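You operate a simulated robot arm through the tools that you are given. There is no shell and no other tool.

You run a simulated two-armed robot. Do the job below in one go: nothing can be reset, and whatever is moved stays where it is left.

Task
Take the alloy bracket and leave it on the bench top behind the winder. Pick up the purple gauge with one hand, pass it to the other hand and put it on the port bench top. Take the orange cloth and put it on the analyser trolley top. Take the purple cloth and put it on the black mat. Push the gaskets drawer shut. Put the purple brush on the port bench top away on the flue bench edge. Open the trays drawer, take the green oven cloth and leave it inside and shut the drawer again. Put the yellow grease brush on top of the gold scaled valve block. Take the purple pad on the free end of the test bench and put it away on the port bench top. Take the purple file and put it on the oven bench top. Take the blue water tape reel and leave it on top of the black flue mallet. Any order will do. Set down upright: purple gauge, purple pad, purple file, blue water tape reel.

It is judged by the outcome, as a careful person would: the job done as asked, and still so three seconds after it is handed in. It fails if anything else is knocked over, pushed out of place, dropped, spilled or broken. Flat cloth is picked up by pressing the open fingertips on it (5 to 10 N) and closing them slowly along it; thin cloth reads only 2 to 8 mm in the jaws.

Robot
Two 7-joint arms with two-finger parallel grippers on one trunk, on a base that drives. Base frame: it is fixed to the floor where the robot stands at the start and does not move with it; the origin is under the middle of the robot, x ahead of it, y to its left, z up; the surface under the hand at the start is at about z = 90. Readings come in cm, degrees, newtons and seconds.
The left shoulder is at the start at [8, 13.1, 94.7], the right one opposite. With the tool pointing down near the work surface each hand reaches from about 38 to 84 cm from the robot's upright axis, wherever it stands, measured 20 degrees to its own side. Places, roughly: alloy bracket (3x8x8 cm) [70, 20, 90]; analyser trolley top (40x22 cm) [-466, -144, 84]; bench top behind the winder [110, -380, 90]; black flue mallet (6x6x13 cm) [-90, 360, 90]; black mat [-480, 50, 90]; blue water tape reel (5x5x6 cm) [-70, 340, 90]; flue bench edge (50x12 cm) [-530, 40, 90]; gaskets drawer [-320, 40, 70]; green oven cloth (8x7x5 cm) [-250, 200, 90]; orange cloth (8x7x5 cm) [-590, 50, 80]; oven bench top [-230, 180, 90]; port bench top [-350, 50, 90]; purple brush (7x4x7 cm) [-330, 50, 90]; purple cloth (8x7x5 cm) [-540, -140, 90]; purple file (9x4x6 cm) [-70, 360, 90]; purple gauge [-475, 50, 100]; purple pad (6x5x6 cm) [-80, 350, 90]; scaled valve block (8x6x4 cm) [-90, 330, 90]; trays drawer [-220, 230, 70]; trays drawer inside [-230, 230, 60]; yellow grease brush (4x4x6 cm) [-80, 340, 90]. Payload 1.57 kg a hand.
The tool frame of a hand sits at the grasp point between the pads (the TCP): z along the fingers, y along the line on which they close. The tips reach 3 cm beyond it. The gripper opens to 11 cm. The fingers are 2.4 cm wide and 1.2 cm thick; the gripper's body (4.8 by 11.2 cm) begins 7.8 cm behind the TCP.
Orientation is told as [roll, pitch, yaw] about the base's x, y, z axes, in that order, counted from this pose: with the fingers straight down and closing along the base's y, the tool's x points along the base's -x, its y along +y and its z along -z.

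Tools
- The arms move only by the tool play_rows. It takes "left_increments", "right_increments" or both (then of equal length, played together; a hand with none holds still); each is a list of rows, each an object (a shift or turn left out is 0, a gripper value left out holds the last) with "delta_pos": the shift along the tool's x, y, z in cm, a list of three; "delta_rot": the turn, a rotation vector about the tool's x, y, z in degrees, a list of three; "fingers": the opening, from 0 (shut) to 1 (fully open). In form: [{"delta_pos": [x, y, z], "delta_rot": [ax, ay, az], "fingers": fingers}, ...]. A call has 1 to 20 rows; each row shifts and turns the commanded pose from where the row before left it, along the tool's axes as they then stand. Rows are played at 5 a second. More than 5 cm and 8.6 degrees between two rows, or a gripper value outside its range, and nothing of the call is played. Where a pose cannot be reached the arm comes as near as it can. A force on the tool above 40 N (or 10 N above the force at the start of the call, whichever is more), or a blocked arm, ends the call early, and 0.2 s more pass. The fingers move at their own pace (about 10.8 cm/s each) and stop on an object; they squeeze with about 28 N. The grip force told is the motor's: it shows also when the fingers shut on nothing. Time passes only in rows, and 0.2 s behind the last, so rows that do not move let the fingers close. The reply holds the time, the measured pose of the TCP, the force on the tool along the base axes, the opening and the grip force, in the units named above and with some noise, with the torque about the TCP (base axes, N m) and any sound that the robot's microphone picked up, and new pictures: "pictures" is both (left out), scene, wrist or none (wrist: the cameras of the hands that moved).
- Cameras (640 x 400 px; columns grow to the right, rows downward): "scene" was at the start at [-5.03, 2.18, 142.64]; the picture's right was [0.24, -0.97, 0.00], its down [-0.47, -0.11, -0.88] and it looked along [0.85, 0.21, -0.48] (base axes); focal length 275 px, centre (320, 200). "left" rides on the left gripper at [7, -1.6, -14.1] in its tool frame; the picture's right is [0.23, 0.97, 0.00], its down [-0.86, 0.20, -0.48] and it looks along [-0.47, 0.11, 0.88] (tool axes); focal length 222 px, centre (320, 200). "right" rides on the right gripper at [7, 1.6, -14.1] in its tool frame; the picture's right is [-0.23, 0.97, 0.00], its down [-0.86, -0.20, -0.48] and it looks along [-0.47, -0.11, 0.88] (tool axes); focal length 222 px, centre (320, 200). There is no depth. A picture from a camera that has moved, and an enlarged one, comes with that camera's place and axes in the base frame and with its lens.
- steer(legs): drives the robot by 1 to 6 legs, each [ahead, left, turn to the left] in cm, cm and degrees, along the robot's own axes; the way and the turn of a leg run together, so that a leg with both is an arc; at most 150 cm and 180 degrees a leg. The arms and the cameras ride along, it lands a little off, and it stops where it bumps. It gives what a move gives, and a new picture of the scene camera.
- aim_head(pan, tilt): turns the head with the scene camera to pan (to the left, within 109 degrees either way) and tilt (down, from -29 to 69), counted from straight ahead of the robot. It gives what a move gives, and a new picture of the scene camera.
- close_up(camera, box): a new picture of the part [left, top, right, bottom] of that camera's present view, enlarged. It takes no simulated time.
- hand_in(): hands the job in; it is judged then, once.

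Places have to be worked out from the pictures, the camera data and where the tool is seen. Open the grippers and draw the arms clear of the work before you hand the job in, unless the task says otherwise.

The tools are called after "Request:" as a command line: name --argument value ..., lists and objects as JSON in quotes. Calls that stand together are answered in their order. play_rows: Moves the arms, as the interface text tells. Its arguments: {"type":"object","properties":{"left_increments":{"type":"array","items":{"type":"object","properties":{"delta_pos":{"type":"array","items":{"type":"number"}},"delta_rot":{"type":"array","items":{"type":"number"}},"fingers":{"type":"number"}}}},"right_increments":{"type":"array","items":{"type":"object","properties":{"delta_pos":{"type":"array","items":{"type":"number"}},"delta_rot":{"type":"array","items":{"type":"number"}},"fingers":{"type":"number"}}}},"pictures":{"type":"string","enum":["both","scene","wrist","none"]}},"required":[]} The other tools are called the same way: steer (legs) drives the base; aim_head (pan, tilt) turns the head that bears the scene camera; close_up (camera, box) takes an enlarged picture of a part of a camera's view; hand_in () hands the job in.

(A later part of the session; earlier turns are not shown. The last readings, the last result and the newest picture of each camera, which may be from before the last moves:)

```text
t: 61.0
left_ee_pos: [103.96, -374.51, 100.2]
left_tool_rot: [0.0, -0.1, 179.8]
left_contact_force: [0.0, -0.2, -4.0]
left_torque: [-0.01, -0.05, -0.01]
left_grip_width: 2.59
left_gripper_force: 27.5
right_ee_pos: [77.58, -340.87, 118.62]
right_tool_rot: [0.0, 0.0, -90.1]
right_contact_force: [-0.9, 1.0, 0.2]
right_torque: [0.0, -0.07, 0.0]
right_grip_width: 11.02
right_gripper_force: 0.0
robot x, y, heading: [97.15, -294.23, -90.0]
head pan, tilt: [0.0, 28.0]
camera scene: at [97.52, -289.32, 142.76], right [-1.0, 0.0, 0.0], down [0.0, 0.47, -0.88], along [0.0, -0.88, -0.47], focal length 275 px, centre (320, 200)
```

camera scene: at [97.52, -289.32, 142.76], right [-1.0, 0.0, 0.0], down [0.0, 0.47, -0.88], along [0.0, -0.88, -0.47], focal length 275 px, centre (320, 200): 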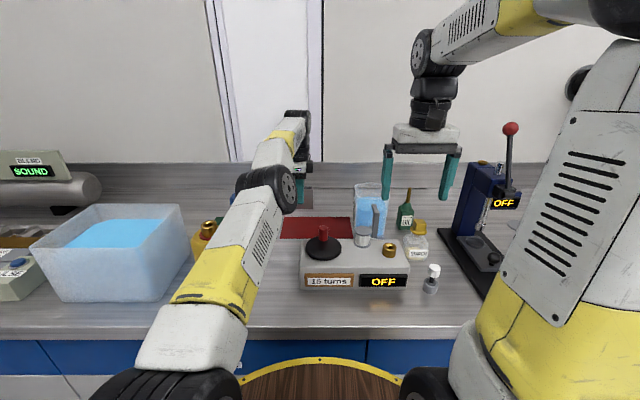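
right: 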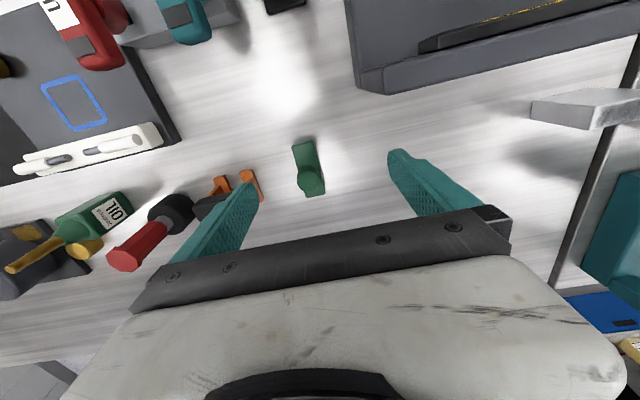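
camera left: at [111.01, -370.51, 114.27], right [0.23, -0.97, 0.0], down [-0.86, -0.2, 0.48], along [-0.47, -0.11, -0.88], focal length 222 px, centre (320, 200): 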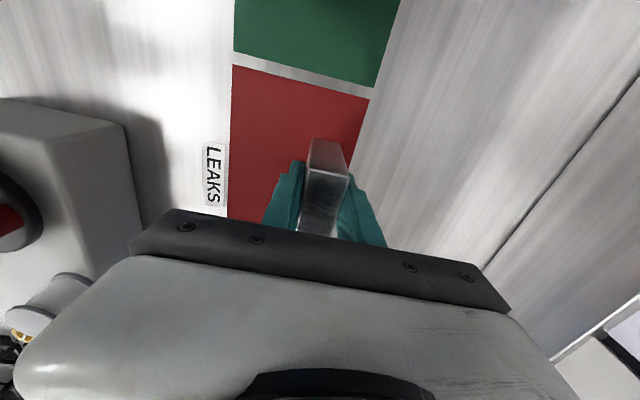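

No bump. One more 2 cm nudge will give enough reach.

Request:
steer --legs '[[2, 0, 0]]'

Request:
play_rows --left_increments '[{"delta_pos": [0, 0.8, 1]}, {"delta_pos": [0, 1, 1]}, {"delta_pos": [0, 1, 0.5]}, {"delta_pos": [0, 1, 0]}, {}]' --pictures "both"

```text
t: 61.7
left_ee_pos: [104.04, -376.56, 100.31]
left_tool_rot: [0.0, 0.0, 179.9]
left_contact_force: [0.4, -0.4, -2.9]
left_torque: [0.01, -0.03, 0.0]
left_grip_width: 2.58
left_gripper_force: 27.9
right_ee_pos: [77.66, -343.07, 118.62]
right_tool_rot: [0.0, 0.1, -90.2]
right_contact_force: [-0.1, -0.2, -0.8]
right_torque: [0.0, 0.0, 0.01]
right_grip_width: 11.0
right_gripper_force: 0.2
robot x, y, heading: [97.53, -296.0, -90.1]
head pan, tilt: [0.0, 28.0]
camera scene: at [97.52, -291.32, 142.76], right [-1.0, 0.0, 0.0], down [0.0, 0.47, -0.88], along [0.0, -0.88, -0.47], focal length 275 px, centre (320, 200)
```

scene: 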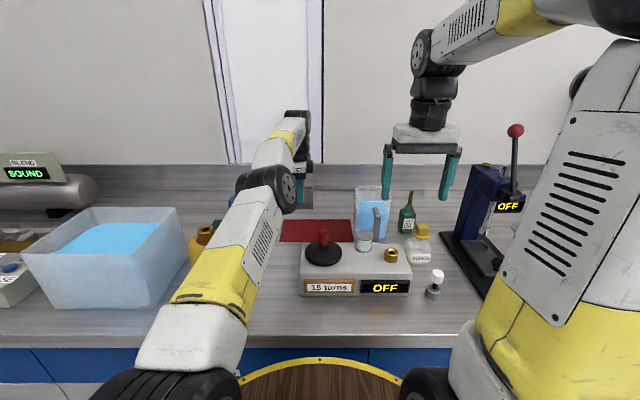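

```text
t: 62.9
left_ee_pos: [104.18, -376.85, 97.83]
left_tool_rot: [-0.1, 0.0, 179.9]
left_contact_force: [0.1, 0.6, -3.2]
left_torque: [0.01, -0.06, 0.02]
left_grip_width: 2.56
left_gripper_force: 28.2
left hand out of reach, approached as far as the arm can: row 1, 2, 3, 4
right_ee_pos: [77.54, -342.93, 118.68]
right_tool_rot: [0.1, -0.1, -90.1]
right_contact_force: [-0.5, 0.4, 0.0]
right_torque: [0.01, 0.0, -0.04]
right_grip_width: 11.03
right_gripper_force: 0.0
robot x, y, heading: [97.42, -296.16, -90.1]
head pan, tilt: [0.0, 28.0]
camera scene: at [97.52, -291.33, 142.76], right [-1.0, 0.0, 0.0], down [0.0, 0.47, -0.88], along [0.0, -0.88, -0.47], focal length 275 px, centre (320, 200)
camera left: at [111.06, -375.25, 111.91], right [0.23, -0.97, 0.0], down [-0.86, -0.2, 0.48], along [-0.47, -0.11, -0.88], focal length 222 px, centre (320, 200)
```

scene: 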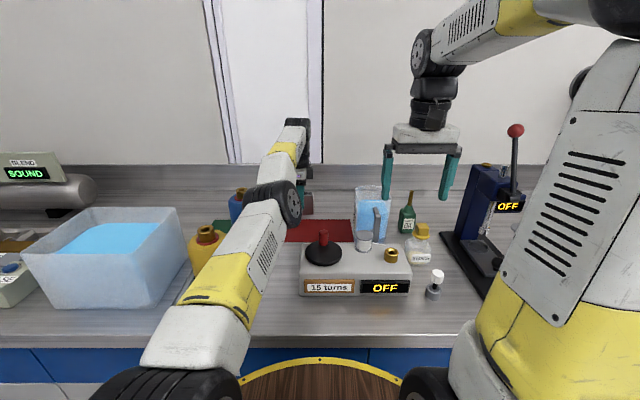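
left: 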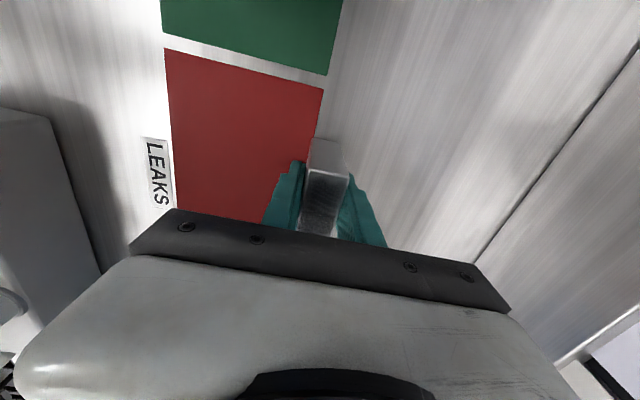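

Still about 2 cm short; another 2.5 cm base nudge, ready to stop on any bump.

Request:
steer --legs '[[2.5, 0, 0]]'

Request:
close_up --camera "left" --box '[160, 50, 480, 250]'

```text
t: 63.8
left_ee_pos: [104.25, -379.21, 97.73]
left_tool_rot: [-0.1, 0.0, 179.9]
left_contact_force: [-0.1, 0.5, -3.5]
left_torque: [0.03, -0.03, 0.02]
left_grip_width: 2.58
left_gripper_force: 28.4
right_ee_pos: [77.54, -345.26, 118.55]
right_tool_rot: [0.0, 0.1, -90.1]
right_contact_force: [0.9, -0.7, -1.4]
right_torque: [-0.02, -0.02, 0.02]
right_grip_width: 11.0
right_gripper_force: 0.0
robot x, y, heading: [97.7, -299.01, -90.3]
head pan, tilt: [0.0, 28.0]
camera scene: at [97.51, -293.77, 142.76], right [-1.0, 0.0, 0.0], down [0.0, 0.47, -0.88], along [0.0, -0.88, -0.47], focal length 275 px, centre (320, 200)
```

scene: 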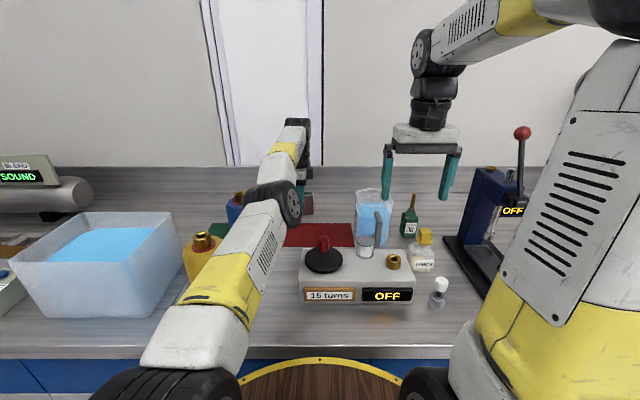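

```text
2.00 times, centred on (320, 150) of left
camera zoom: at [111.05, -377.69, 111.92], right [0.23, -0.97, 0.0], down [-0.86, -0.2, 0.48], along [-0.47, -0.11, -0.88], focal length 444 px, centre (320, 300)
```

zoom: 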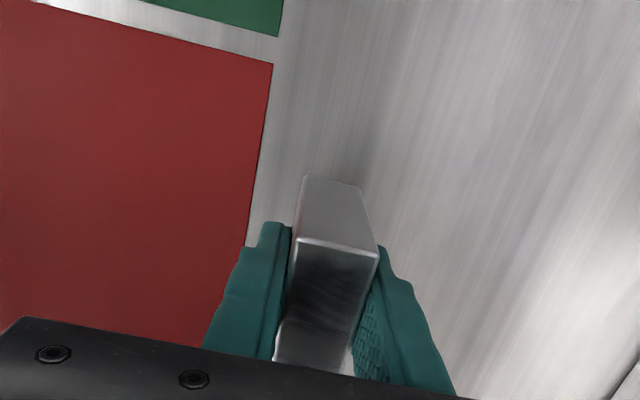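

The bracket is now at y≈-379, clear of the red zone, with its bottom about 2 cm above the bench. I'll lower until light contact.

Request:
play_rows --left_increments '[{"delta_pos": [0, 0, 0.7]}, {"delta_pos": [0, 0, 0.6]}, {"delta_pos": [0, 0, 0.4]}, {"delta_pos": [0, 0, 0.2]}, {}]' --pictures "wrist"

```text
t: 65.0
left_ee_pos: [104.21, -379.38, 95.92]
left_tool_rot: [-0.3, 0.0, 179.8]
left_contact_force: [0.0, -0.3, -2.7]
left_torque: [0.01, -0.04, -0.05]
left_grip_width: 2.58
left_gripper_force: 27.9
right_ee_pos: [77.55, -345.4, 118.54]
right_tool_rot: [0.0, 0.0, -90.1]
right_contact_force: [0.4, -0.2, 0.9]
right_torque: [0.02, -0.02, 0.01]
right_grip_width: 11.02
right_gripper_force: 0.1
robot x, y, heading: [97.39, -298.64, -90.2]
head pan, tilt: [0.0, 28.0]
camera left: at [111.12, -377.91, 110.04], right [0.23, -0.97, 0.0], down [-0.86, -0.2, 0.48], along [-0.47, -0.1, -0.88], focal length 222 px, centre (320, 200)
```

left: 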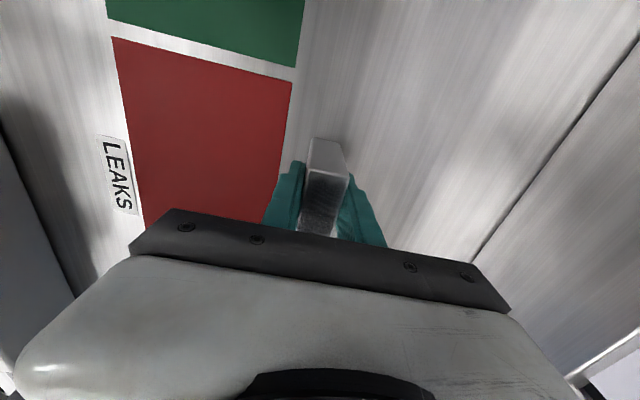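

No contact yet at z 95.9; continuing down in small steps until the force changes.

Request:
play_rows --left_increments '[{"delta_pos": [0, 0, 0.2]}, {"delta_pos": [0, 0, 0.2]}, {}]' --pictures "none"

```text
t: 65.8
left_ee_pos: [104.15, -379.49, 95.82]
left_tool_rot: [0.1, 0.0, 180.0]
left_contact_force: [1.8, 2.6, 6.6]
left_torque: [0.04, 0.35, -0.06]
left_grip_width: 2.59
left_gripper_force: 28.2
right_ee_pos: [77.53, -345.29, 118.66]
right_tool_rot: [0.1, 0.0, -90.2]
right_contact_force: [0.0, -0.5, 0.5]
right_torque: [0.0, 0.03, -0.03]
right_grip_width: 11.01
right_gripper_force: 0.1
robot x, y, heading: [97.05, -298.8, -89.9]
head pan, tilt: [0.0, 28.0]
```

The bracket is resting on the bench. I'll open the fingers and lift straight up.

Request:
play_rows --left_increments '[{"fingers": 0.28}, {"fingers": 0.35}, {"fingers": 0.45}, {}, {"delta_pos": [0, -0.2, -1]}, {"delta_pos": [0, -0.3, -2]}, {"delta_pos": [0, 0, -3]}, {"delta_pos": [0, 0, -4]}, {"delta_pos": [0, -1, -4]}, {"delta_pos": [0, -4, -4]}, {"delta_pos": [0, -4, -3]}, {}]' --pictures "both"

```text
refused: row 10 steps farther than a row can; nothing moved
```

Row 10 was over the 5 cm limit; same motion with smaller steps.

Request:
play_rows --left_increments '[{"fingers": 0.28}, {"fingers": 0.35}, {"fingers": 0.45}, {}, {"delta_pos": [0, 0, -1]}, {"delta_pos": [0, 0, -2]}, {"delta_pos": [0, 0, -3]}, {"delta_pos": [0, -0.5, -4]}, {"delta_pos": [0, -1, -4]}, {"delta_pos": [0, -3, -3.5]}, {"delta_pos": [0, -3, -3.5]}, {}]' --pictures "both"

```text
t: 68.3
left_ee_pos: [104.29, -370.57, 116.48]
left_tool_rot: [0.0, -0.1, 179.9]
left_contact_force: [0.9, 0.7, -0.3]
left_torque: [-0.01, -0.02, 0.01]
left_grip_width: 4.94
left_gripper_force: 0.1
left hand out of reach, approached as far as the arm can: row 7, 8
right_ee_pos: [77.51, -345.28, 118.55]
right_tool_rot: [0.0, 0.0, -90.1]
right_contact_force: [1.1, -0.2, -1.2]
right_torque: [0.02, -0.01, 0.0]
right_grip_width: 10.99
right_gripper_force: 0.0
robot x, y, heading: [97.39, -298.54, -90.1]
head pan, tilt: [0.0, 28.0]
camera scene: at [97.51, -293.75, 142.76], right [-1.0, 0.0, 0.0], down [0.0, 0.47, -0.88], along [0.0, -0.88, -0.47], focal length 275 px, centre (320, 200)
camera left: at [111.25, -369.09, 130.62], right [0.23, -0.97, 0.0], down [-0.86, -0.2, 0.48], along [-0.47, -0.11, -0.88], focal length 222 px, centre (320, 200)
```

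scene: 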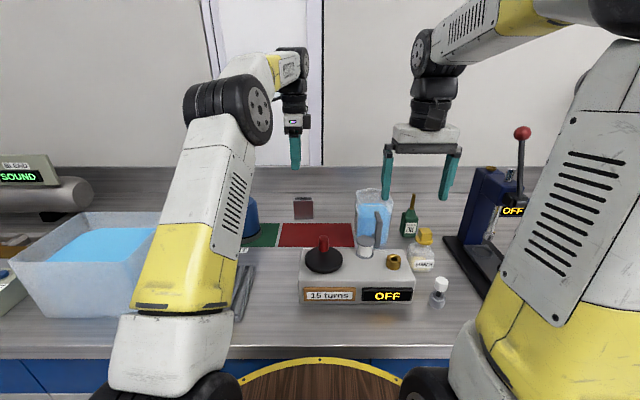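
left: 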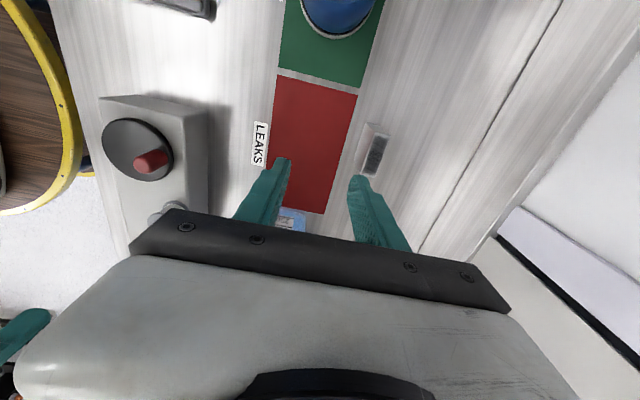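

The bracket stands behind the red zone. I'll retract the left hand and check the yellow bottle is undisturbed.

Request:
play_rows --left_increments '[{"delta_pos": [0, -3, -3]}, {"delta_pos": [0, -4, -2]}, {"delta_pos": [1, -4.5, 0]}, {"delta_pos": [2, -4.5, 0]}, {"delta_pos": [3, -3.8, 0]}, {"delta_pos": [3, -3.8, 0]}, {"delta_pos": [4, -2, 0]}, {"delta_pos": [3, 0, 0]}, {}]' --pictures "scene"

Request:
close_up --camera "scene" --box '[160, 150, 480, 350]'

```text
t: 70.3
left_ee_pos: [120.12, -345.07, 121.43]
left_tool_rot: [0.0, -0.1, 179.9]
left_contact_force: [0.1, -0.5, 0.0]
left_torque: [0.0, -0.01, 0.03]
left_grip_width: 4.94
left_gripper_force: 0.1
right_ee_pos: [77.59, -345.41, 118.57]
right_tool_rot: [0.0, 0.0, -90.0]
right_contact_force: [-0.7, 0.3, 0.6]
right_torque: [-0.02, 0.05, 0.01]
right_grip_width: 11.0
right_gripper_force: 0.1
robot x, y, heading: [97.77, -298.02, -90.0]
head pan, tilt: [0.0, 28.0]
camera scene: at [97.52, -293.76, 142.76], right [-1.0, 0.0, 0.0], down [0.0, 0.47, -0.88], along [0.0, -0.88, -0.47], focal length 275 px, centre (320, 200)
```

scene: 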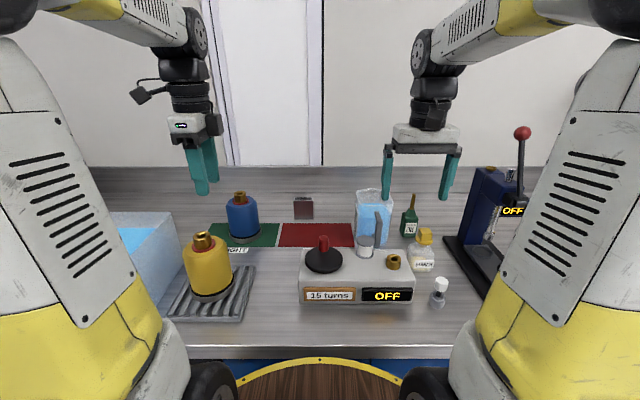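

```text
2.00 times, centred on (320, 250) of scene
camera zoom: at [97.52, -293.76, 142.76], right [-1.0, 0.0, 0.0], down [0.0, 0.47, -0.88], along [0.0, -0.88, -0.47], focal length 549 px, centre (320, 100)
```

zoom: 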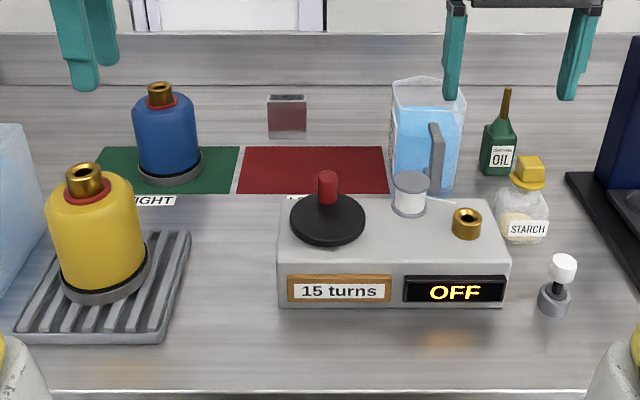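

Bracket done and nothing else disturbed. Now I'll back off, slide back to the open floor and turn toward the +y wall bench, where four of the items are.

Request:
steer --legs '[[-45, 0, 0], [0, -145, 0], [0, 0, 180], [140, 0, 0]]'

```text
t: 93.8
left_ee_pos: [-60.46, -63.19, 121.41]
left_tool_rot: [-0.1, 0.0, -3.1]
left_contact_force: [0.1, 0.9, 0.2]
left_torque: [-0.01, -0.01, 0.02]
left_grip_width: 4.95
left_gripper_force: 0.1
right_ee_pos: [-17.82, -64.83, 118.64]
right_tool_rot: [-0.1, 0.0, 87.1]
right_contact_force: [-0.4, 1.0, 0.2]
right_torque: [0.05, -0.01, -0.03]
right_grip_width: 11.0
right_gripper_force: 0.1
robot x, y, heading: [-39.88, -110.92, 87.0]
head pan, tilt: [0.0, 28.0]
camera scene: at [-40.17, -115.48, 142.76], right [1.0, -0.05, 0.0], down [-0.02, -0.47, -0.88], along [0.05, 0.88, -0.47], focal length 275 px, centre (320, 200)
```

scene: 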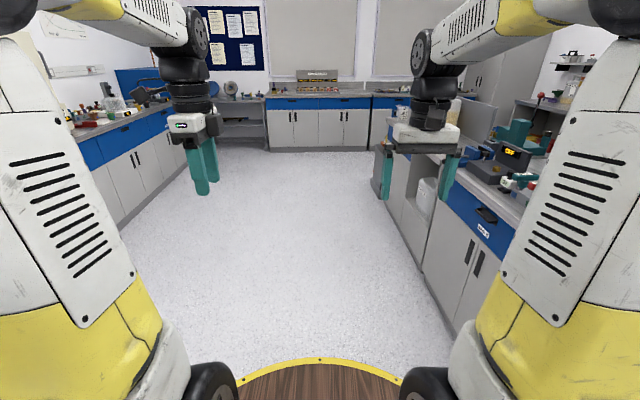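

The way ahead is clear. I'll drive toward the +y bench while drifting left to x≈-80 and correcting the heading.

Request:
steer --legs '[[0, 0, 3], [115, 18, 0], [115, 18, 0], [110, 5, 0]]'

Request:
aim_head --pan 0 --tilt 22

```text
t: 111.0
left_ee_pos: [-109.55, 278.0, 121.45]
left_tool_rot: [0.0, 0.0, 1.3]
left_contact_force: [-0.5, -0.8, 1.2]
left_torque: [0.01, 0.01, -0.01]
left_grip_width: 4.96
left_gripper_force: 0.1
right_ee_pos: [-67.1, 279.37, 118.58]
right_tool_rot: [0.0, 0.0, 91.3]
right_contact_force: [-0.8, 0.1, 0.1]
right_torque: [0.02, 0.01, 0.04]
right_grip_width: 10.99
right_gripper_force: 0.0
robot x, y, heading: [-85.88, 232.08, 91.5]
head pan, tilt: [0.0, 28.0]
camera scene: at [-85.56, 227.3, 142.76], right [1.0, 0.02, 0.0], down [0.01, -0.47, -0.88], along [-0.02, 0.88, -0.47], focal length 275 px, centre (320, 200)
```

scene: 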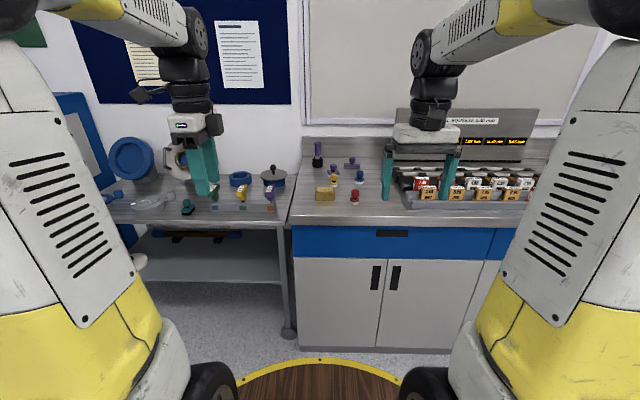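

```text
t: 111.7
left_ee_pos: [-109.56, 278.02, 121.5]
left_tool_rot: [-0.1, 0.1, 1.3]
left_contact_force: [0.1, 0.0, -0.4]
left_torque: [-0.01, 0.02, -0.01]
left_grip_width: 4.93
left_gripper_force: 0.1
right_ee_pos: [-66.96, 279.39, 118.55]
right_tool_rot: [0.0, 0.0, 91.3]
right_contact_force: [0.4, 0.0, -0.4]
right_torque: [0.02, 0.0, -0.03]
right_grip_width: 11.01
right_gripper_force: 0.0
robot x, y, heading: [-85.58, 232.22, 91.4]
head pan, tilt: [0.0, 22.0]
camera scene: at [-85.56, 227.47, 143.72], right [1.0, 0.02, 0.0], down [0.01, -0.38, -0.93], along [-0.02, 0.93, -0.38], focal length 275 px, centre (320, 200)
```

scene: 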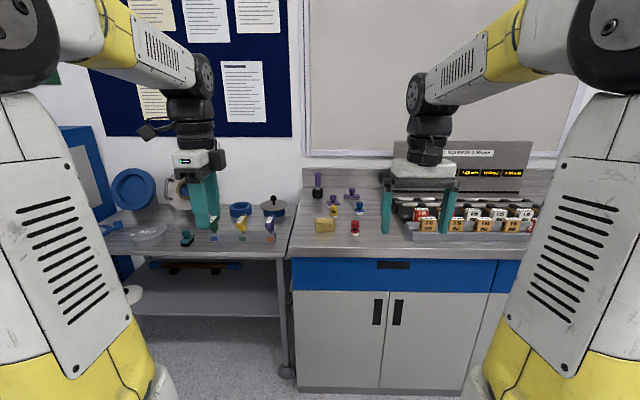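

Request:
close_up --camera "scene" --box '[280, 160, 440, 260]'

Request:
close_up --camera "scene" --box '[100, 160, 300, 285]'

```text
4.00 times, centred on (360, 210) of scene
camera zoom: at [-85.56, 227.47, 143.72], right [1.0, 0.02, 0.0], down [0.01, -0.38, -0.93], along [-0.02, 0.93, -0.38], focal length 1099 px, centre (160, 160)
```

zoom: 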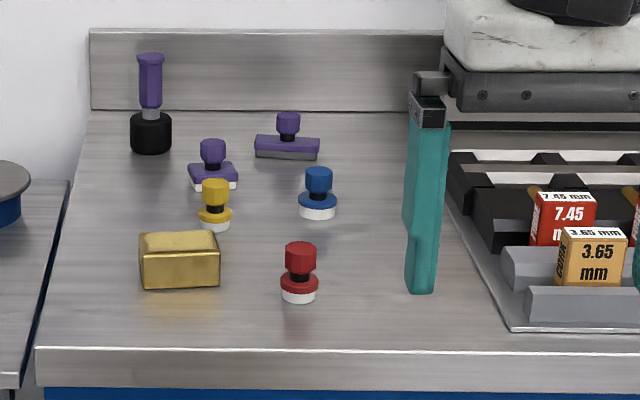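

```text
3.20 times, centred on (200, 222) of scene
camera zoom: at [-85.56, 227.47, 143.72], right [1.0, 0.02, 0.0], down [0.01, -0.38, -0.93], along [-0.02, 0.93, -0.38], focal length 879 px, centre (704, 128)
```

zoom: 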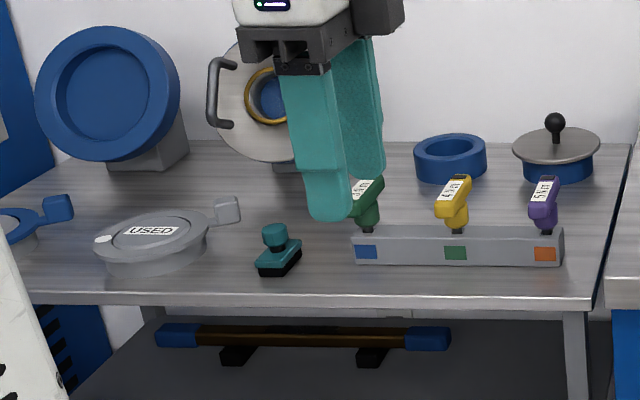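

All the items are on this corner of the bench: gold block [-86,331], yellow brush [-82,339], blue reel [-70,343], purple pad [-82,351], purple file [-72,360], black mallet [-90,362]. I'll move in close, with x≈-77.

Request:
steer --legs '[[0, -9, -1.4], [47, 0, 0]]'

Request:
aim_head --pan 0 --tilt 35

Request:
close_up --camera "scene" --box '[220, 130, 460, 280]'

Request:
close_up --camera "right" --box '[0, 0, 640, 400]'

Request:
close_up --camera "left" --box '[0, 0, 640, 400]'

```text
t: 115.2
left_ee_pos: [-99.89, 325.25, 121.5]
left_tool_rot: [0.0, -0.1, 0.2]
left_contact_force: [0.3, -0.1, 0.1]
left_torque: [-0.01, 0.0, -0.03]
left_grip_width: 4.99
left_gripper_force: 0.1
right_ee_pos: [-57.22, 325.74, 118.63]
right_tool_rot: [0.0, 0.1, 90.2]
right_contact_force: [-0.2, -0.9, -0.4]
right_torque: [0.0, 0.0, 0.0]
right_grip_width: 10.97
right_gripper_force: 0.0
robot x, y, heading: [-76.95, 278.98, 90.2]
head pan, tilt: [0.0, 22.0]
camera scene: at [-76.73, 274.26, 143.72], right [1.0, 0.0, 0.0], down [0.0, -0.37, -0.93], along [0.0, 0.93, -0.37], focal length 275 px, centre (320, 200)
```

scene: 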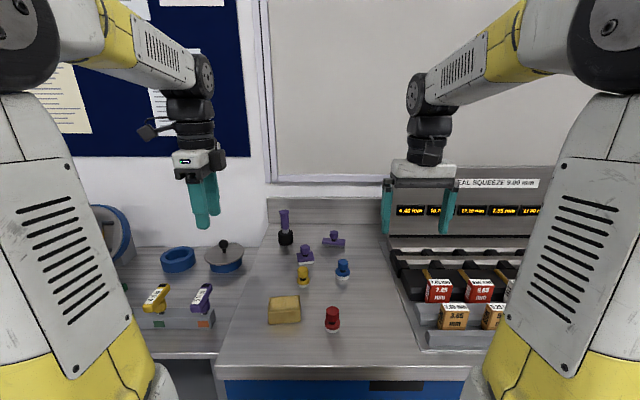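

```text
t: 115.9
left_ee_pos: [-99.79, 325.34, 121.46]
left_tool_rot: [0.0, 0.0, 0.2]
left_contact_force: [-1.1, 0.0, 0.2]
left_torque: [0.0, -0.01, -0.01]
left_grip_width: 4.95
left_gripper_force: 0.1
right_ee_pos: [-57.22, 325.78, 118.71]
right_tool_rot: [0.0, 0.1, 90.2]
right_contact_force: [-0.7, -0.6, -0.8]
right_torque: [0.0, 0.01, 0.03]
right_grip_width: 10.99
right_gripper_force: 0.1
robot x, y, heading: [-76.72, 278.59, 90.3]
head pan, tilt: [0.0, 35.0]
camera scene: at [-76.72, 273.8, 141.67], right [1.0, 0.0, 0.0], down [0.0, -0.57, -0.82], along [0.0, 0.82, -0.57], focal length 275 px, centre (320, 200)
```

scene: 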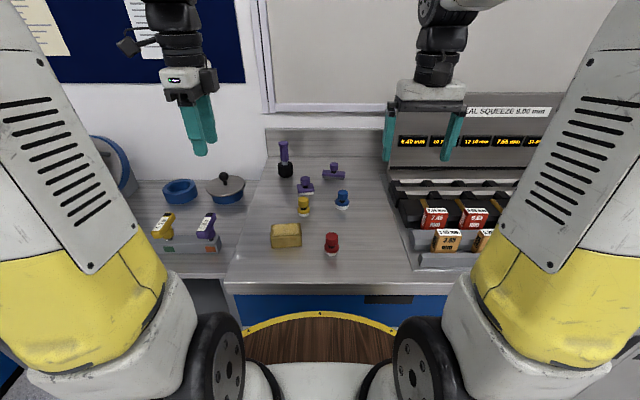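

```text
2.67 times, centred on (340, 205) of scene
camera zoom: at [-76.72, 273.8, 141.67], right [1.0, 0.0, 0.0], down [0.0, -0.57, -0.82], along [0.0, 0.82, -0.57], focal length 732 px, centre (267, 187)
```

zoom: 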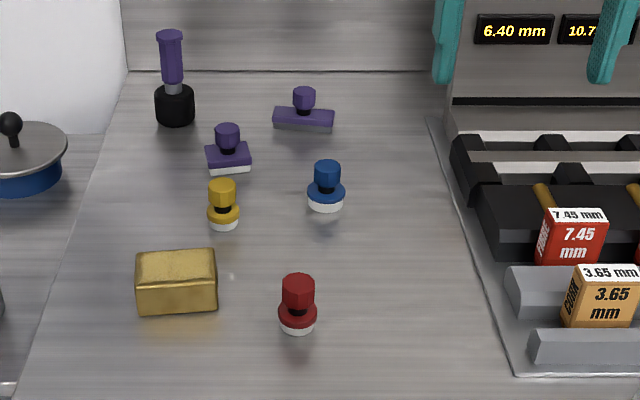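

```text
1.00 times, centred on (320, 200) of right (not enlarged: the box is as wide or as high as the picture)
camera zoom: at [-58.79, 318.82, 132.67], right [-0.97, 0.22, 0.0], down [0.2, 0.86, 0.48], along [0.11, 0.47, -0.88], focal length 222 px, centre (320, 200)
```

zoom: 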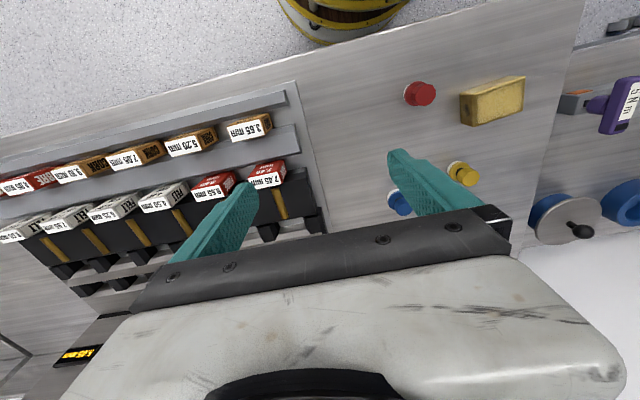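

```text
1.00 times, centred on (320, 200) of left (not enlarged: the box is as wide or as high as the picture)
camera zoom: at [-106.82, 323.58, 135.53], right [-0.23, 0.97, 0.0], down [0.85, 0.2, 0.48], along [0.47, 0.11, -0.88], focal length 222 px, centre (320, 200)
```

zoom: 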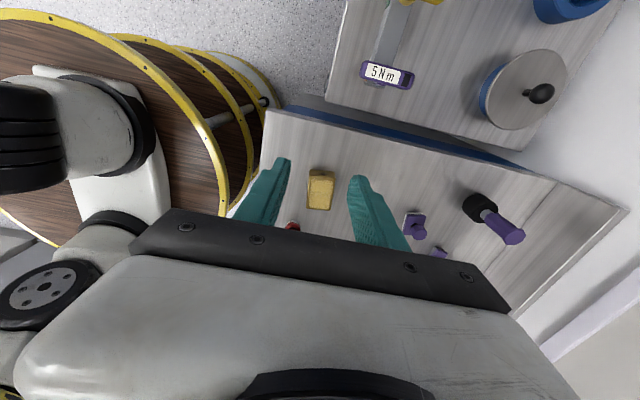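

Positions refined: yellow brush [-81.7,340.3], gold block top centre [-86,328.3], blue reel [-69.9,344], mallet [-90.1,364.4]. I'll move the left hand above the yellow brush and check.

Request:
play_rows --left_increments '[{"delta_pos": [-3.6, 3, 0]}, {"delta_pos": [-3.6, 3, 0]}, {"delta_pos": [-3.6, 3, 0]}, {"delta_pos": [-3.6, 3, 2]}, {"delta_pos": [-3.6, 3, 3]}, {"delta_pos": [0, 0, 4]}, {"delta_pos": [0, 0, 4]}, {}]' --pictures "wrist"

Request:
close_up --camera "left" --box '[160, 80, 480, 280]'

```text
refused: row 4 steps farther than a row can; nothing moved
```

```text
2.00 times, centred on (320, 180) of left
camera zoom: at [-106.82, 323.58, 135.53], right [-0.23, 0.97, 0.0], down [0.85, 0.2, 0.48], along [0.47, 0.11, -0.88], focal length 444 px, centre (320, 240)
```

zoom: 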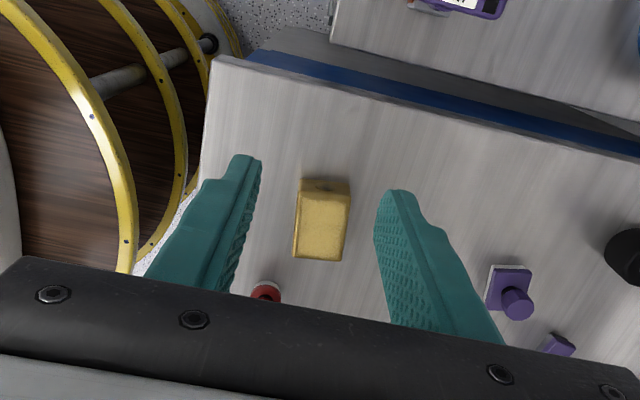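

I need to stay under 5 cm a row; repeating with separate lateral and downward moves.

Request:
play_rows --left_increments '[{"delta_pos": [-3.6, 3, 0]}, {"delta_pos": [-3.6, 3, 0]}, {"delta_pos": [-3.6, 3, 0]}, {"delta_pos": [-3.6, 3, 0]}, {"delta_pos": [-3.6, 3, 0]}, {"delta_pos": [0, 0, 4]}, {"delta_pos": [0, 0, 4]}, {"delta_pos": [0, 0, 4]}, {}]' --pictures "wrist"

Request:
close_up --camera "left" --box '[160, 80, 480, 280]'

```text
t: 117.9
left_ee_pos: [-81.83, 340.26, 109.29]
left_tool_rot: [-0.1, 0.1, 0.3]
left_contact_force: [0.6, -0.5, 0.6]
left_torque: [0.01, 0.01, -0.01]
left_grip_width: 4.99
left_gripper_force: 0.0
right_ee_pos: [-57.29, 325.83, 118.57]
right_tool_rot: [0.0, 0.0, 90.2]
right_contact_force: [0.4, 0.6, -0.4]
right_torque: [0.05, 0.02, 0.01]
right_grip_width: 11.0
right_gripper_force: 0.1
robot x, y, heading: [-76.81, 279.05, 90.1]
head pan, tilt: [0.0, 35.0]
camera left: at [-88.81, 338.55, 123.44], right [-0.23, 0.97, 0.0], down [0.85, 0.2, 0.48], along [0.47, 0.11, -0.88], focal length 222 px, centre (320, 200)
```

left: 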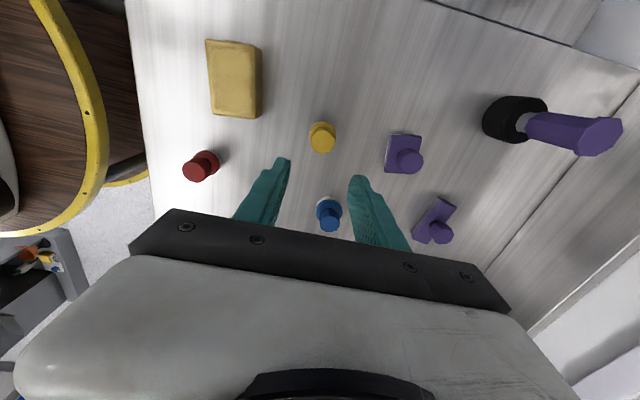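

```text
2.00 times, centred on (320, 180) of left
camera zoom: at [-88.81, 338.55, 123.44], right [-0.23, 0.97, 0.0], down [0.85, 0.2, 0.48], along [0.47, 0.11, -0.88], focal length 444 px, centre (320, 240)
```

zoom: 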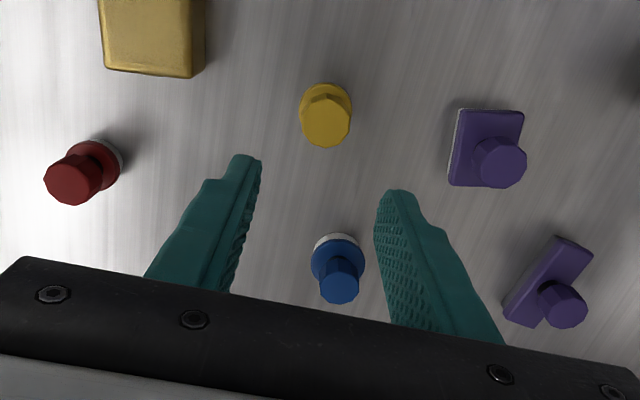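

The yellow brush lines up at [-82.3,340.4]. I'll descend to z≈95.8 and close on its knob.

Request:
play_rows --left_increments '[{"delta_pos": [0.4, 0, 3]}, {"delta_pos": [0, 0, 3]}, {"delta_pos": [0, 0, 3]}, {"delta_pos": [0, 0, 2.5]}, {"delta_pos": [0, 0, 1.7]}, {}, {"fingers": 0.3}, {"fingers": 0.2}, {"fingers": 0.0}, {}, {}]' --pictures "both"

```text
t: 120.3
left_ee_pos: [-82.23, 340.09, 96.3]
left_tool_rot: [0.0, 0.0, 0.1]
left_contact_force: [0.2, 0.7, -0.5]
left_torque: [0.02, 0.0, 0.01]
left_grip_width: 3.05
left_gripper_force: 28.3
right_ee_pos: [-57.27, 325.83, 118.53]
right_tool_rot: [0.0, 0.1, 90.2]
right_contact_force: [0.2, 0.0, 0.4]
right_torque: [-0.01, 0.0, -0.03]
right_grip_width: 11.03
right_gripper_force: 0.0
robot x, y, heading: [-76.86, 278.86, 90.3]
head pan, tilt: [0.0, 35.0]
camera scene: at [-76.72, 273.8, 141.66], right [1.0, 0.0, 0.0], down [0.0, -0.57, -0.82], along [0.0, 0.82, -0.57], focal length 275 px, centre (320, 200)
camera left: at [-89.26, 338.48, 110.37], right [-0.23, 0.97, 0.0], down [0.85, 0.2, 0.48], along [0.47, 0.11, -0.88], focal length 222 px, centre (320, 200)
```

scene: 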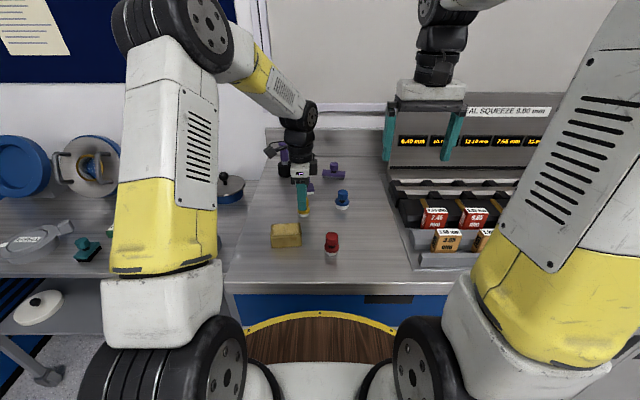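
left: 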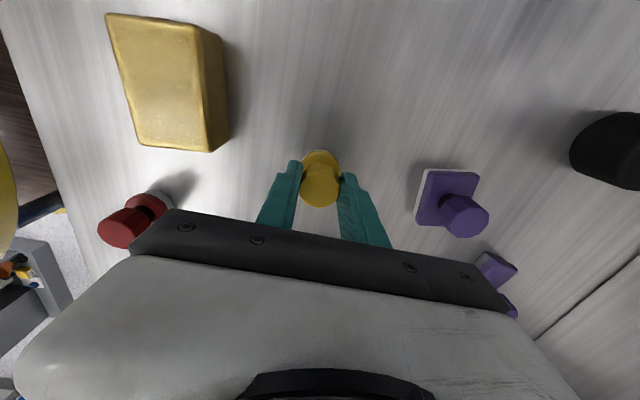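

Knob gripped (3.05 cm). Lift 8 cm, move over the block centre [-86, 328.6], then lower.

Request:
play_rows --left_increments '[{"delta_pos": [0, 0, -1]}, {"delta_pos": [0, 0, -2]}, {"delta_pos": [0, 0, -3]}, {"delta_pos": [0, 0, -3]}, {"delta_pos": [1, -3, 0]}, {"delta_pos": [1, -3, 0]}, {"delta_pos": [1, -3, 0]}, {"delta_pos": [0.7, -2.5, 0]}, {}, {"delta_pos": [0, 0, 2]}, {"delta_pos": [0, 0, 1.5]}, {}]' --pictures "both"

```text
t: 122.9
left_ee_pos: [-85.96, 328.7, 101.88]
left_tool_rot: [0.0, -0.1, 0.2]
left_contact_force: [0.4, -0.3, -0.2]
left_torque: [0.03, 0.02, 0.02]
left_grip_width: 3.05
left_gripper_force: 28.4
right_ee_pos: [-57.23, 325.72, 118.57]
right_tool_rot: [0.0, -0.1, 90.2]
right_contact_force: [0.4, 0.5, 0.2]
right_torque: [-0.02, -0.04, -0.01]
right_grip_width: 11.01
right_gripper_force: 0.0
robot x, y, heading: [-76.9, 278.82, 90.5]
head pan, tilt: [0.0, 35.0]
camera scene: at [-76.72, 273.79, 141.66], right [1.0, 0.0, 0.0], down [0.0, -0.57, -0.82], along [0.0, 0.82, -0.57], focal length 275 px, centre (320, 200)
camera left: at [-92.94, 326.99, 115.9], right [-0.23, 0.97, 0.0], down [0.85, 0.2, 0.48], along [0.47, 0.11, -0.88], focal length 222 px, centre (320, 200)
```

scene: 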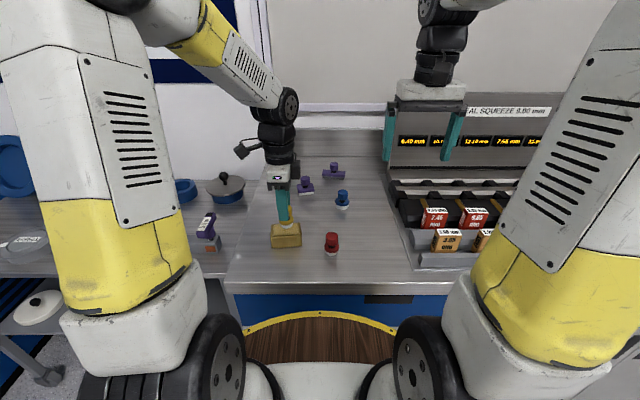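
left: 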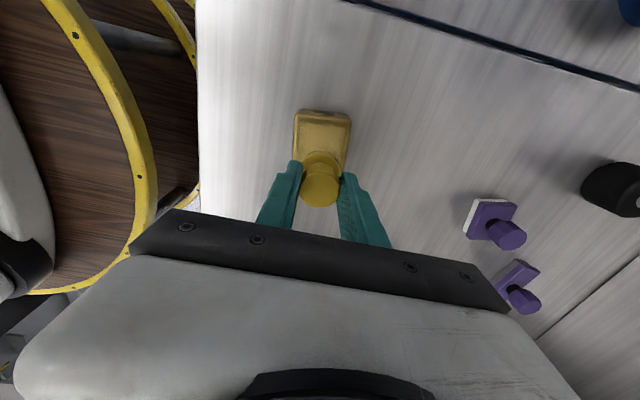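

Well centred over the block; lowering gently until contact.

Request:
play_rows --left_increments '[{"delta_pos": [0, 0, 0.8]}, {"delta_pos": [0, 0, 0.4]}, {"delta_pos": [0, 0, 0.2]}, {"delta_pos": [0, 0, 0.2]}, {}]' --pictures "none"

```text
t: 124.1
left_ee_pos: [-85.98, 328.81, 100.29]
left_tool_rot: [0.0, 0.1, 0.2]
left_contact_force: [-1.0, -3.4, 24.2]
left_torque: [-0.21, 0.02, 0.0]
left_grip_width: 3.03
left_gripper_force: 28.4
right_ee_pos: [-57.19, 325.72, 118.64]
right_tool_rot: [0.0, -0.1, 90.2]
right_contact_force: [-0.1, 0.1, -0.2]
right_torque: [-0.01, 0.01, 0.0]
right_grip_width: 10.99
right_gripper_force: 0.1
robot x, y, heading: [-76.74, 278.88, 90.3]
head pan, tilt: [0.0, 35.0]
```

Contact made. I'll relieve slightly, open and lift away.

Request:
play_rows --left_increments '[{"delta_pos": [0, 0, -0.1]}, {"fingers": 0.33}, {"fingers": 0.45}, {}, {"delta_pos": [0, 0, -1]}, {"delta_pos": [0, 0, -2]}, {"delta_pos": [0, 0, -4]}, {"delta_pos": [0, 0, -4]}, {}]' --pictures "both"

Request:
close_up --camera "scene" --box '[220, 130, 460, 280]'

```text
t: 126.1
left_ee_pos: [-86.06, 328.63, 111.39]
left_tool_rot: [0.0, 0.0, 0.1]
left_contact_force: [0.0, -0.6, 0.4]
left_torque: [-0.03, 0.02, -0.03]
left_grip_width: 4.96
left_gripper_force: 0.1
right_ee_pos: [-57.29, 325.92, 118.48]
right_tool_rot: [0.0, -0.1, 90.1]
right_contact_force: [0.1, 0.2, 0.0]
right_torque: [0.0, -0.03, 0.01]
right_grip_width: 10.99
right_gripper_force: 0.0
robot x, y, heading: [-76.66, 278.9, 90.1]
head pan, tilt: [0.0, 35.0]
camera scene: at [-76.72, 273.8, 141.66], right [1.0, 0.0, 0.0], down [0.0, -0.57, -0.82], along [0.0, 0.82, -0.57], focal length 275 px, centre (320, 200)
camera left: at [-93.13, 326.96, 125.5], right [-0.23, 0.97, 0.0], down [0.85, 0.2, 0.48], along [0.47, 0.11, -0.88], focal length 222 px, centre (320, 200)
```

scene: 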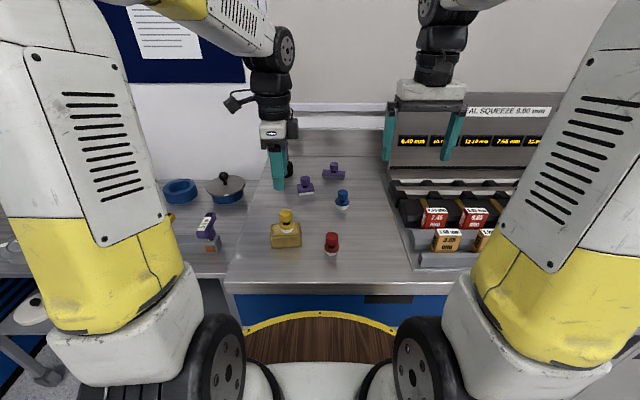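
left: 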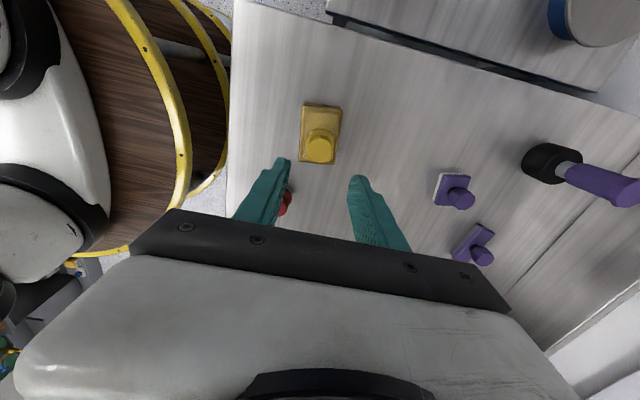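

```text
2.67 times, centred on (340, 205) of scene
camera zoom: at [-76.72, 273.8, 141.66], right [1.0, 0.0, 0.0], down [0.0, -0.57, -0.82], along [0.0, 0.82, -0.57], focal length 732 px, centre (267, 187)
```

zoom: 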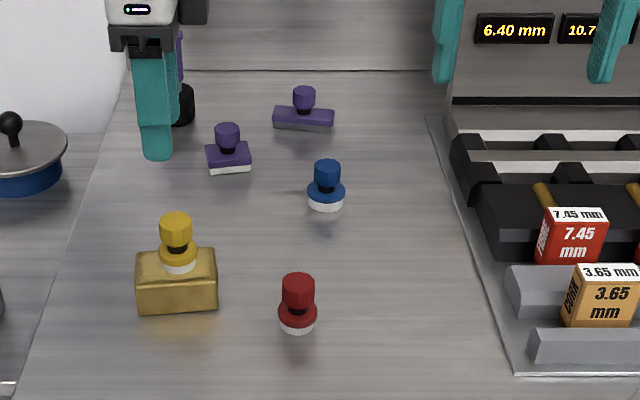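

The brush sits squarely on the block. Next, the left hand goes above the blue reel at [-70.2, 344.2].

Request:
play_rows --left_increments '[{"delta_pos": [-3.2, 3.1, 0]}, {"delta_pos": [-3.2, 3.1, 0]}, {"delta_pos": [-3.2, 3.1, 0]}, {"delta_pos": [-3.2, 3.1, 0]}, {"delta_pos": [-3.1, 3.2, 0]}, {"delta_pos": [0, 0, 3]}, {}]' --pictures "wrist"

Request:
close_up --camera "left" --box '[160, 80, 480, 280]'

```text
t: 127.7
left_ee_pos: [-70.06, 344.47, 108.07]
left_tool_rot: [-0.1, -0.1, 0.2]
left_contact_force: [-0.3, 0.4, 0.6]
left_torque: [-0.01, -0.05, 0.01]
left_grip_width: 4.97
left_gripper_force: 0.0
right_ee_pos: [-57.21, 325.77, 118.55]
right_tool_rot: [0.1, 0.0, 90.2]
right_contact_force: [-1.1, 0.4, -0.3]
right_torque: [-0.02, 0.04, 0.02]
right_grip_width: 11.0
right_gripper_force: 0.1
robot x, y, heading: [-76.79, 278.55, 90.3]
head pan, tilt: [0.0, 35.0]
camera left: at [-77.04, 342.67, 122.19], right [-0.23, 0.97, 0.0], down [0.85, 0.2, 0.48], along [0.47, 0.11, -0.88], focal length 222 px, centre (320, 200)
```

left: 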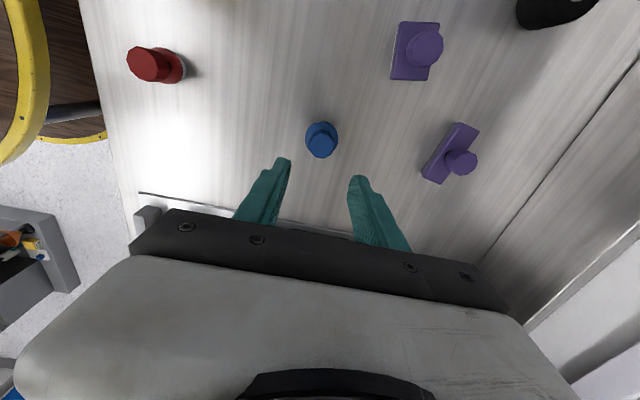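

```text
2.00 times, centred on (320, 180) of left
camera zoom: at [-77.04, 342.67, 122.19], right [-0.23, 0.97, 0.0], down [0.85, 0.2, 0.48], along [0.47, 0.11, -0.88], focal length 444 px, centre (320, 240)
```

zoom: 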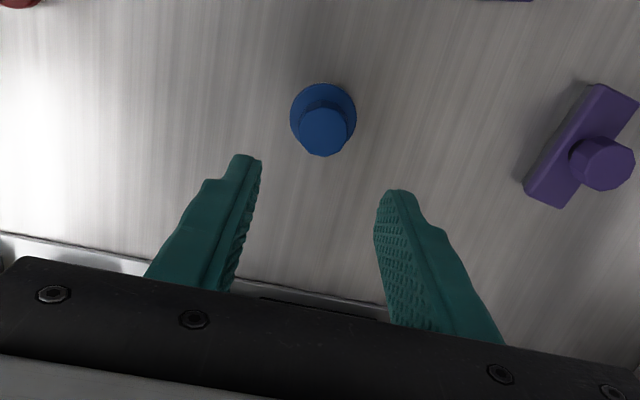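

Aligned on the blue reel at [-70.2, 344.5]; descend to z≈96.3 and grip its knob.

Request:
play_rows --left_increments '[{"delta_pos": [0.1, 0, 3], "fingers": 0.5}, {"delta_pos": [0, 0, 3]}, {"delta_pos": [0, 0, 3]}, {"delta_pos": [0, 0, 1.8]}, {"delta_pos": [0, 0, 1]}, {}, {"fingers": 0.35}, {"fingers": 0.2}, {"fingers": 0.0}, {}, {}]' --pictures "wrist"

Request:
close_up --camera "left" --box '[160, 80, 480, 280]'

```text
t: 130.1
left_ee_pos: [-70.15, 344.38, 96.42]
left_tool_rot: [-0.1, -0.1, 0.1]
left_contact_force: [-0.4, 1.1, -0.7]
left_torque: [-0.02, -0.01, -0.03]
left_grip_width: 3.06
left_gripper_force: 28.1
right_ee_pos: [-57.31, 325.72, 118.5]
right_tool_rot: [0.1, 0.0, 90.2]
right_contact_force: [0.0, 0.0, -0.8]
right_torque: [0.03, 0.03, -0.01]
right_grip_width: 11.0
right_gripper_force: 0.0
robot x, y, heading: [-76.63, 278.85, 90.2]
head pan, tilt: [0.0, 35.0]
camera left: at [-77.21, 342.74, 110.54], right [-0.23, 0.97, 0.0], down [0.85, 0.2, 0.48], along [0.47, 0.11, -0.88], focal length 222 px, centre (320, 200)
```

left: 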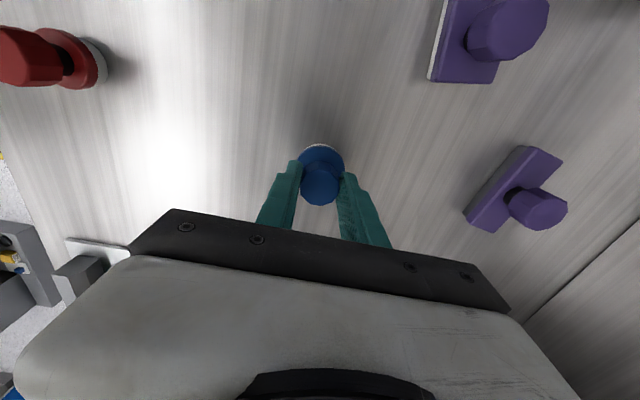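

```text
2.00 times, centred on (320, 180) of left
camera zoom: at [-77.21, 342.74, 110.54], right [-0.23, 0.97, 0.0], down [0.85, 0.2, 0.48], along [0.47, 0.11, -0.88], focal length 444 px, centre (320, 240)
```

zoom: 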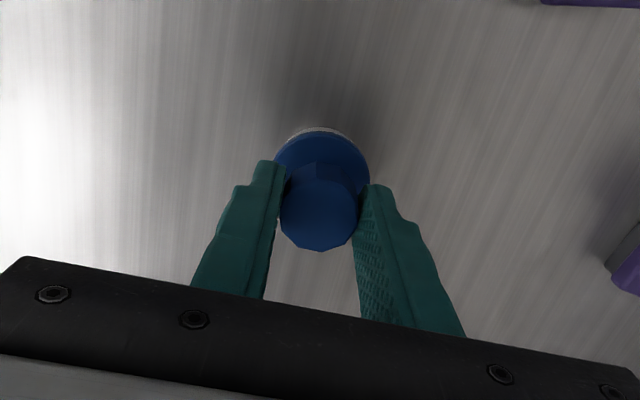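

Reel gripped. The mallet at y≈364 is at the reach limit, so I'll lift and retract the reel, then turn the robot 30° right. That puts the left shoulder closer to the mallet.

Request:
play_rows --left_increments '[{"delta_pos": [0, 0, -1]}, {"delta_pos": [0, 0, -2]}, {"delta_pos": [0, 0, -4]}, {"delta_pos": [0, 0, -4]}, {"delta_pos": [0, 0, -4]}, {"delta_pos": [0, 0, -4]}, {"delta_pos": [2, -4, 0]}, {"delta_pos": [2, -4, 0]}, {"delta_pos": [2, -4, 0]}, {}]' --pictures "none"

Request:
steer --legs '[[0, 0, -30], [0.9, 7.4, 0]]'

```text
t: 132.3
left_ee_pos: [-76.08, 332.39, 115.17]
left_tool_rot: [-0.1, 0.0, 0.1]
left_contact_force: [0.1, 0.7, -0.6]
left_torque: [-0.01, 0.03, 0.01]
left_grip_width: 3.04
left_gripper_force: 28.2
right_ee_pos: [-57.23, 325.8, 118.55]
right_tool_rot: [0.0, -0.1, 90.1]
right_contact_force: [0.1, 0.0, -0.4]
right_torque: [0.01, -0.01, 0.04]
right_grip_width: 11.01
right_gripper_force: 0.0
robot x, y, heading: [-76.83, 279.32, 90.2]
head pan, tilt: [0.0, 35.0]
```

```text
t: 134.9
left_ee_pos: [-54.78, 329.15, 115.24]
left_tool_rot: [-0.1, -0.1, -30.5]
left_contact_force: [0.0, 0.3, -0.7]
left_torque: [0.02, 0.02, 0.01]
left_grip_width: 3.04
left_gripper_force: 27.9
right_ee_pos: [-41.88, 313.77, 118.63]
right_tool_rot: [-0.1, 0.0, 59.4]
right_contact_force: [-0.2, -0.2, -0.5]
right_torque: [0.02, -0.02, 0.01]
right_grip_width: 10.99
right_gripper_force: 0.0
robot x, y, heading: [-82.68, 283.79, 59.2]
head pan, tilt: [0.0, 35.0]
camera scene: at [-85.28, 279.06, 141.66], right [0.86, -0.51, 0.0], down [-0.29, -0.49, -0.82], along [0.42, 0.71, -0.57], focal length 275 px, centre (320, 200)
```

scene: 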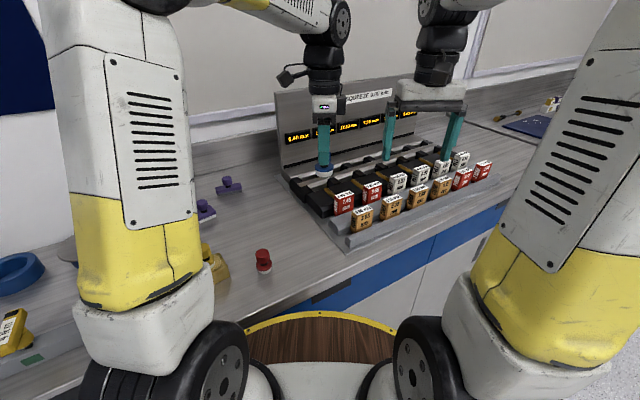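

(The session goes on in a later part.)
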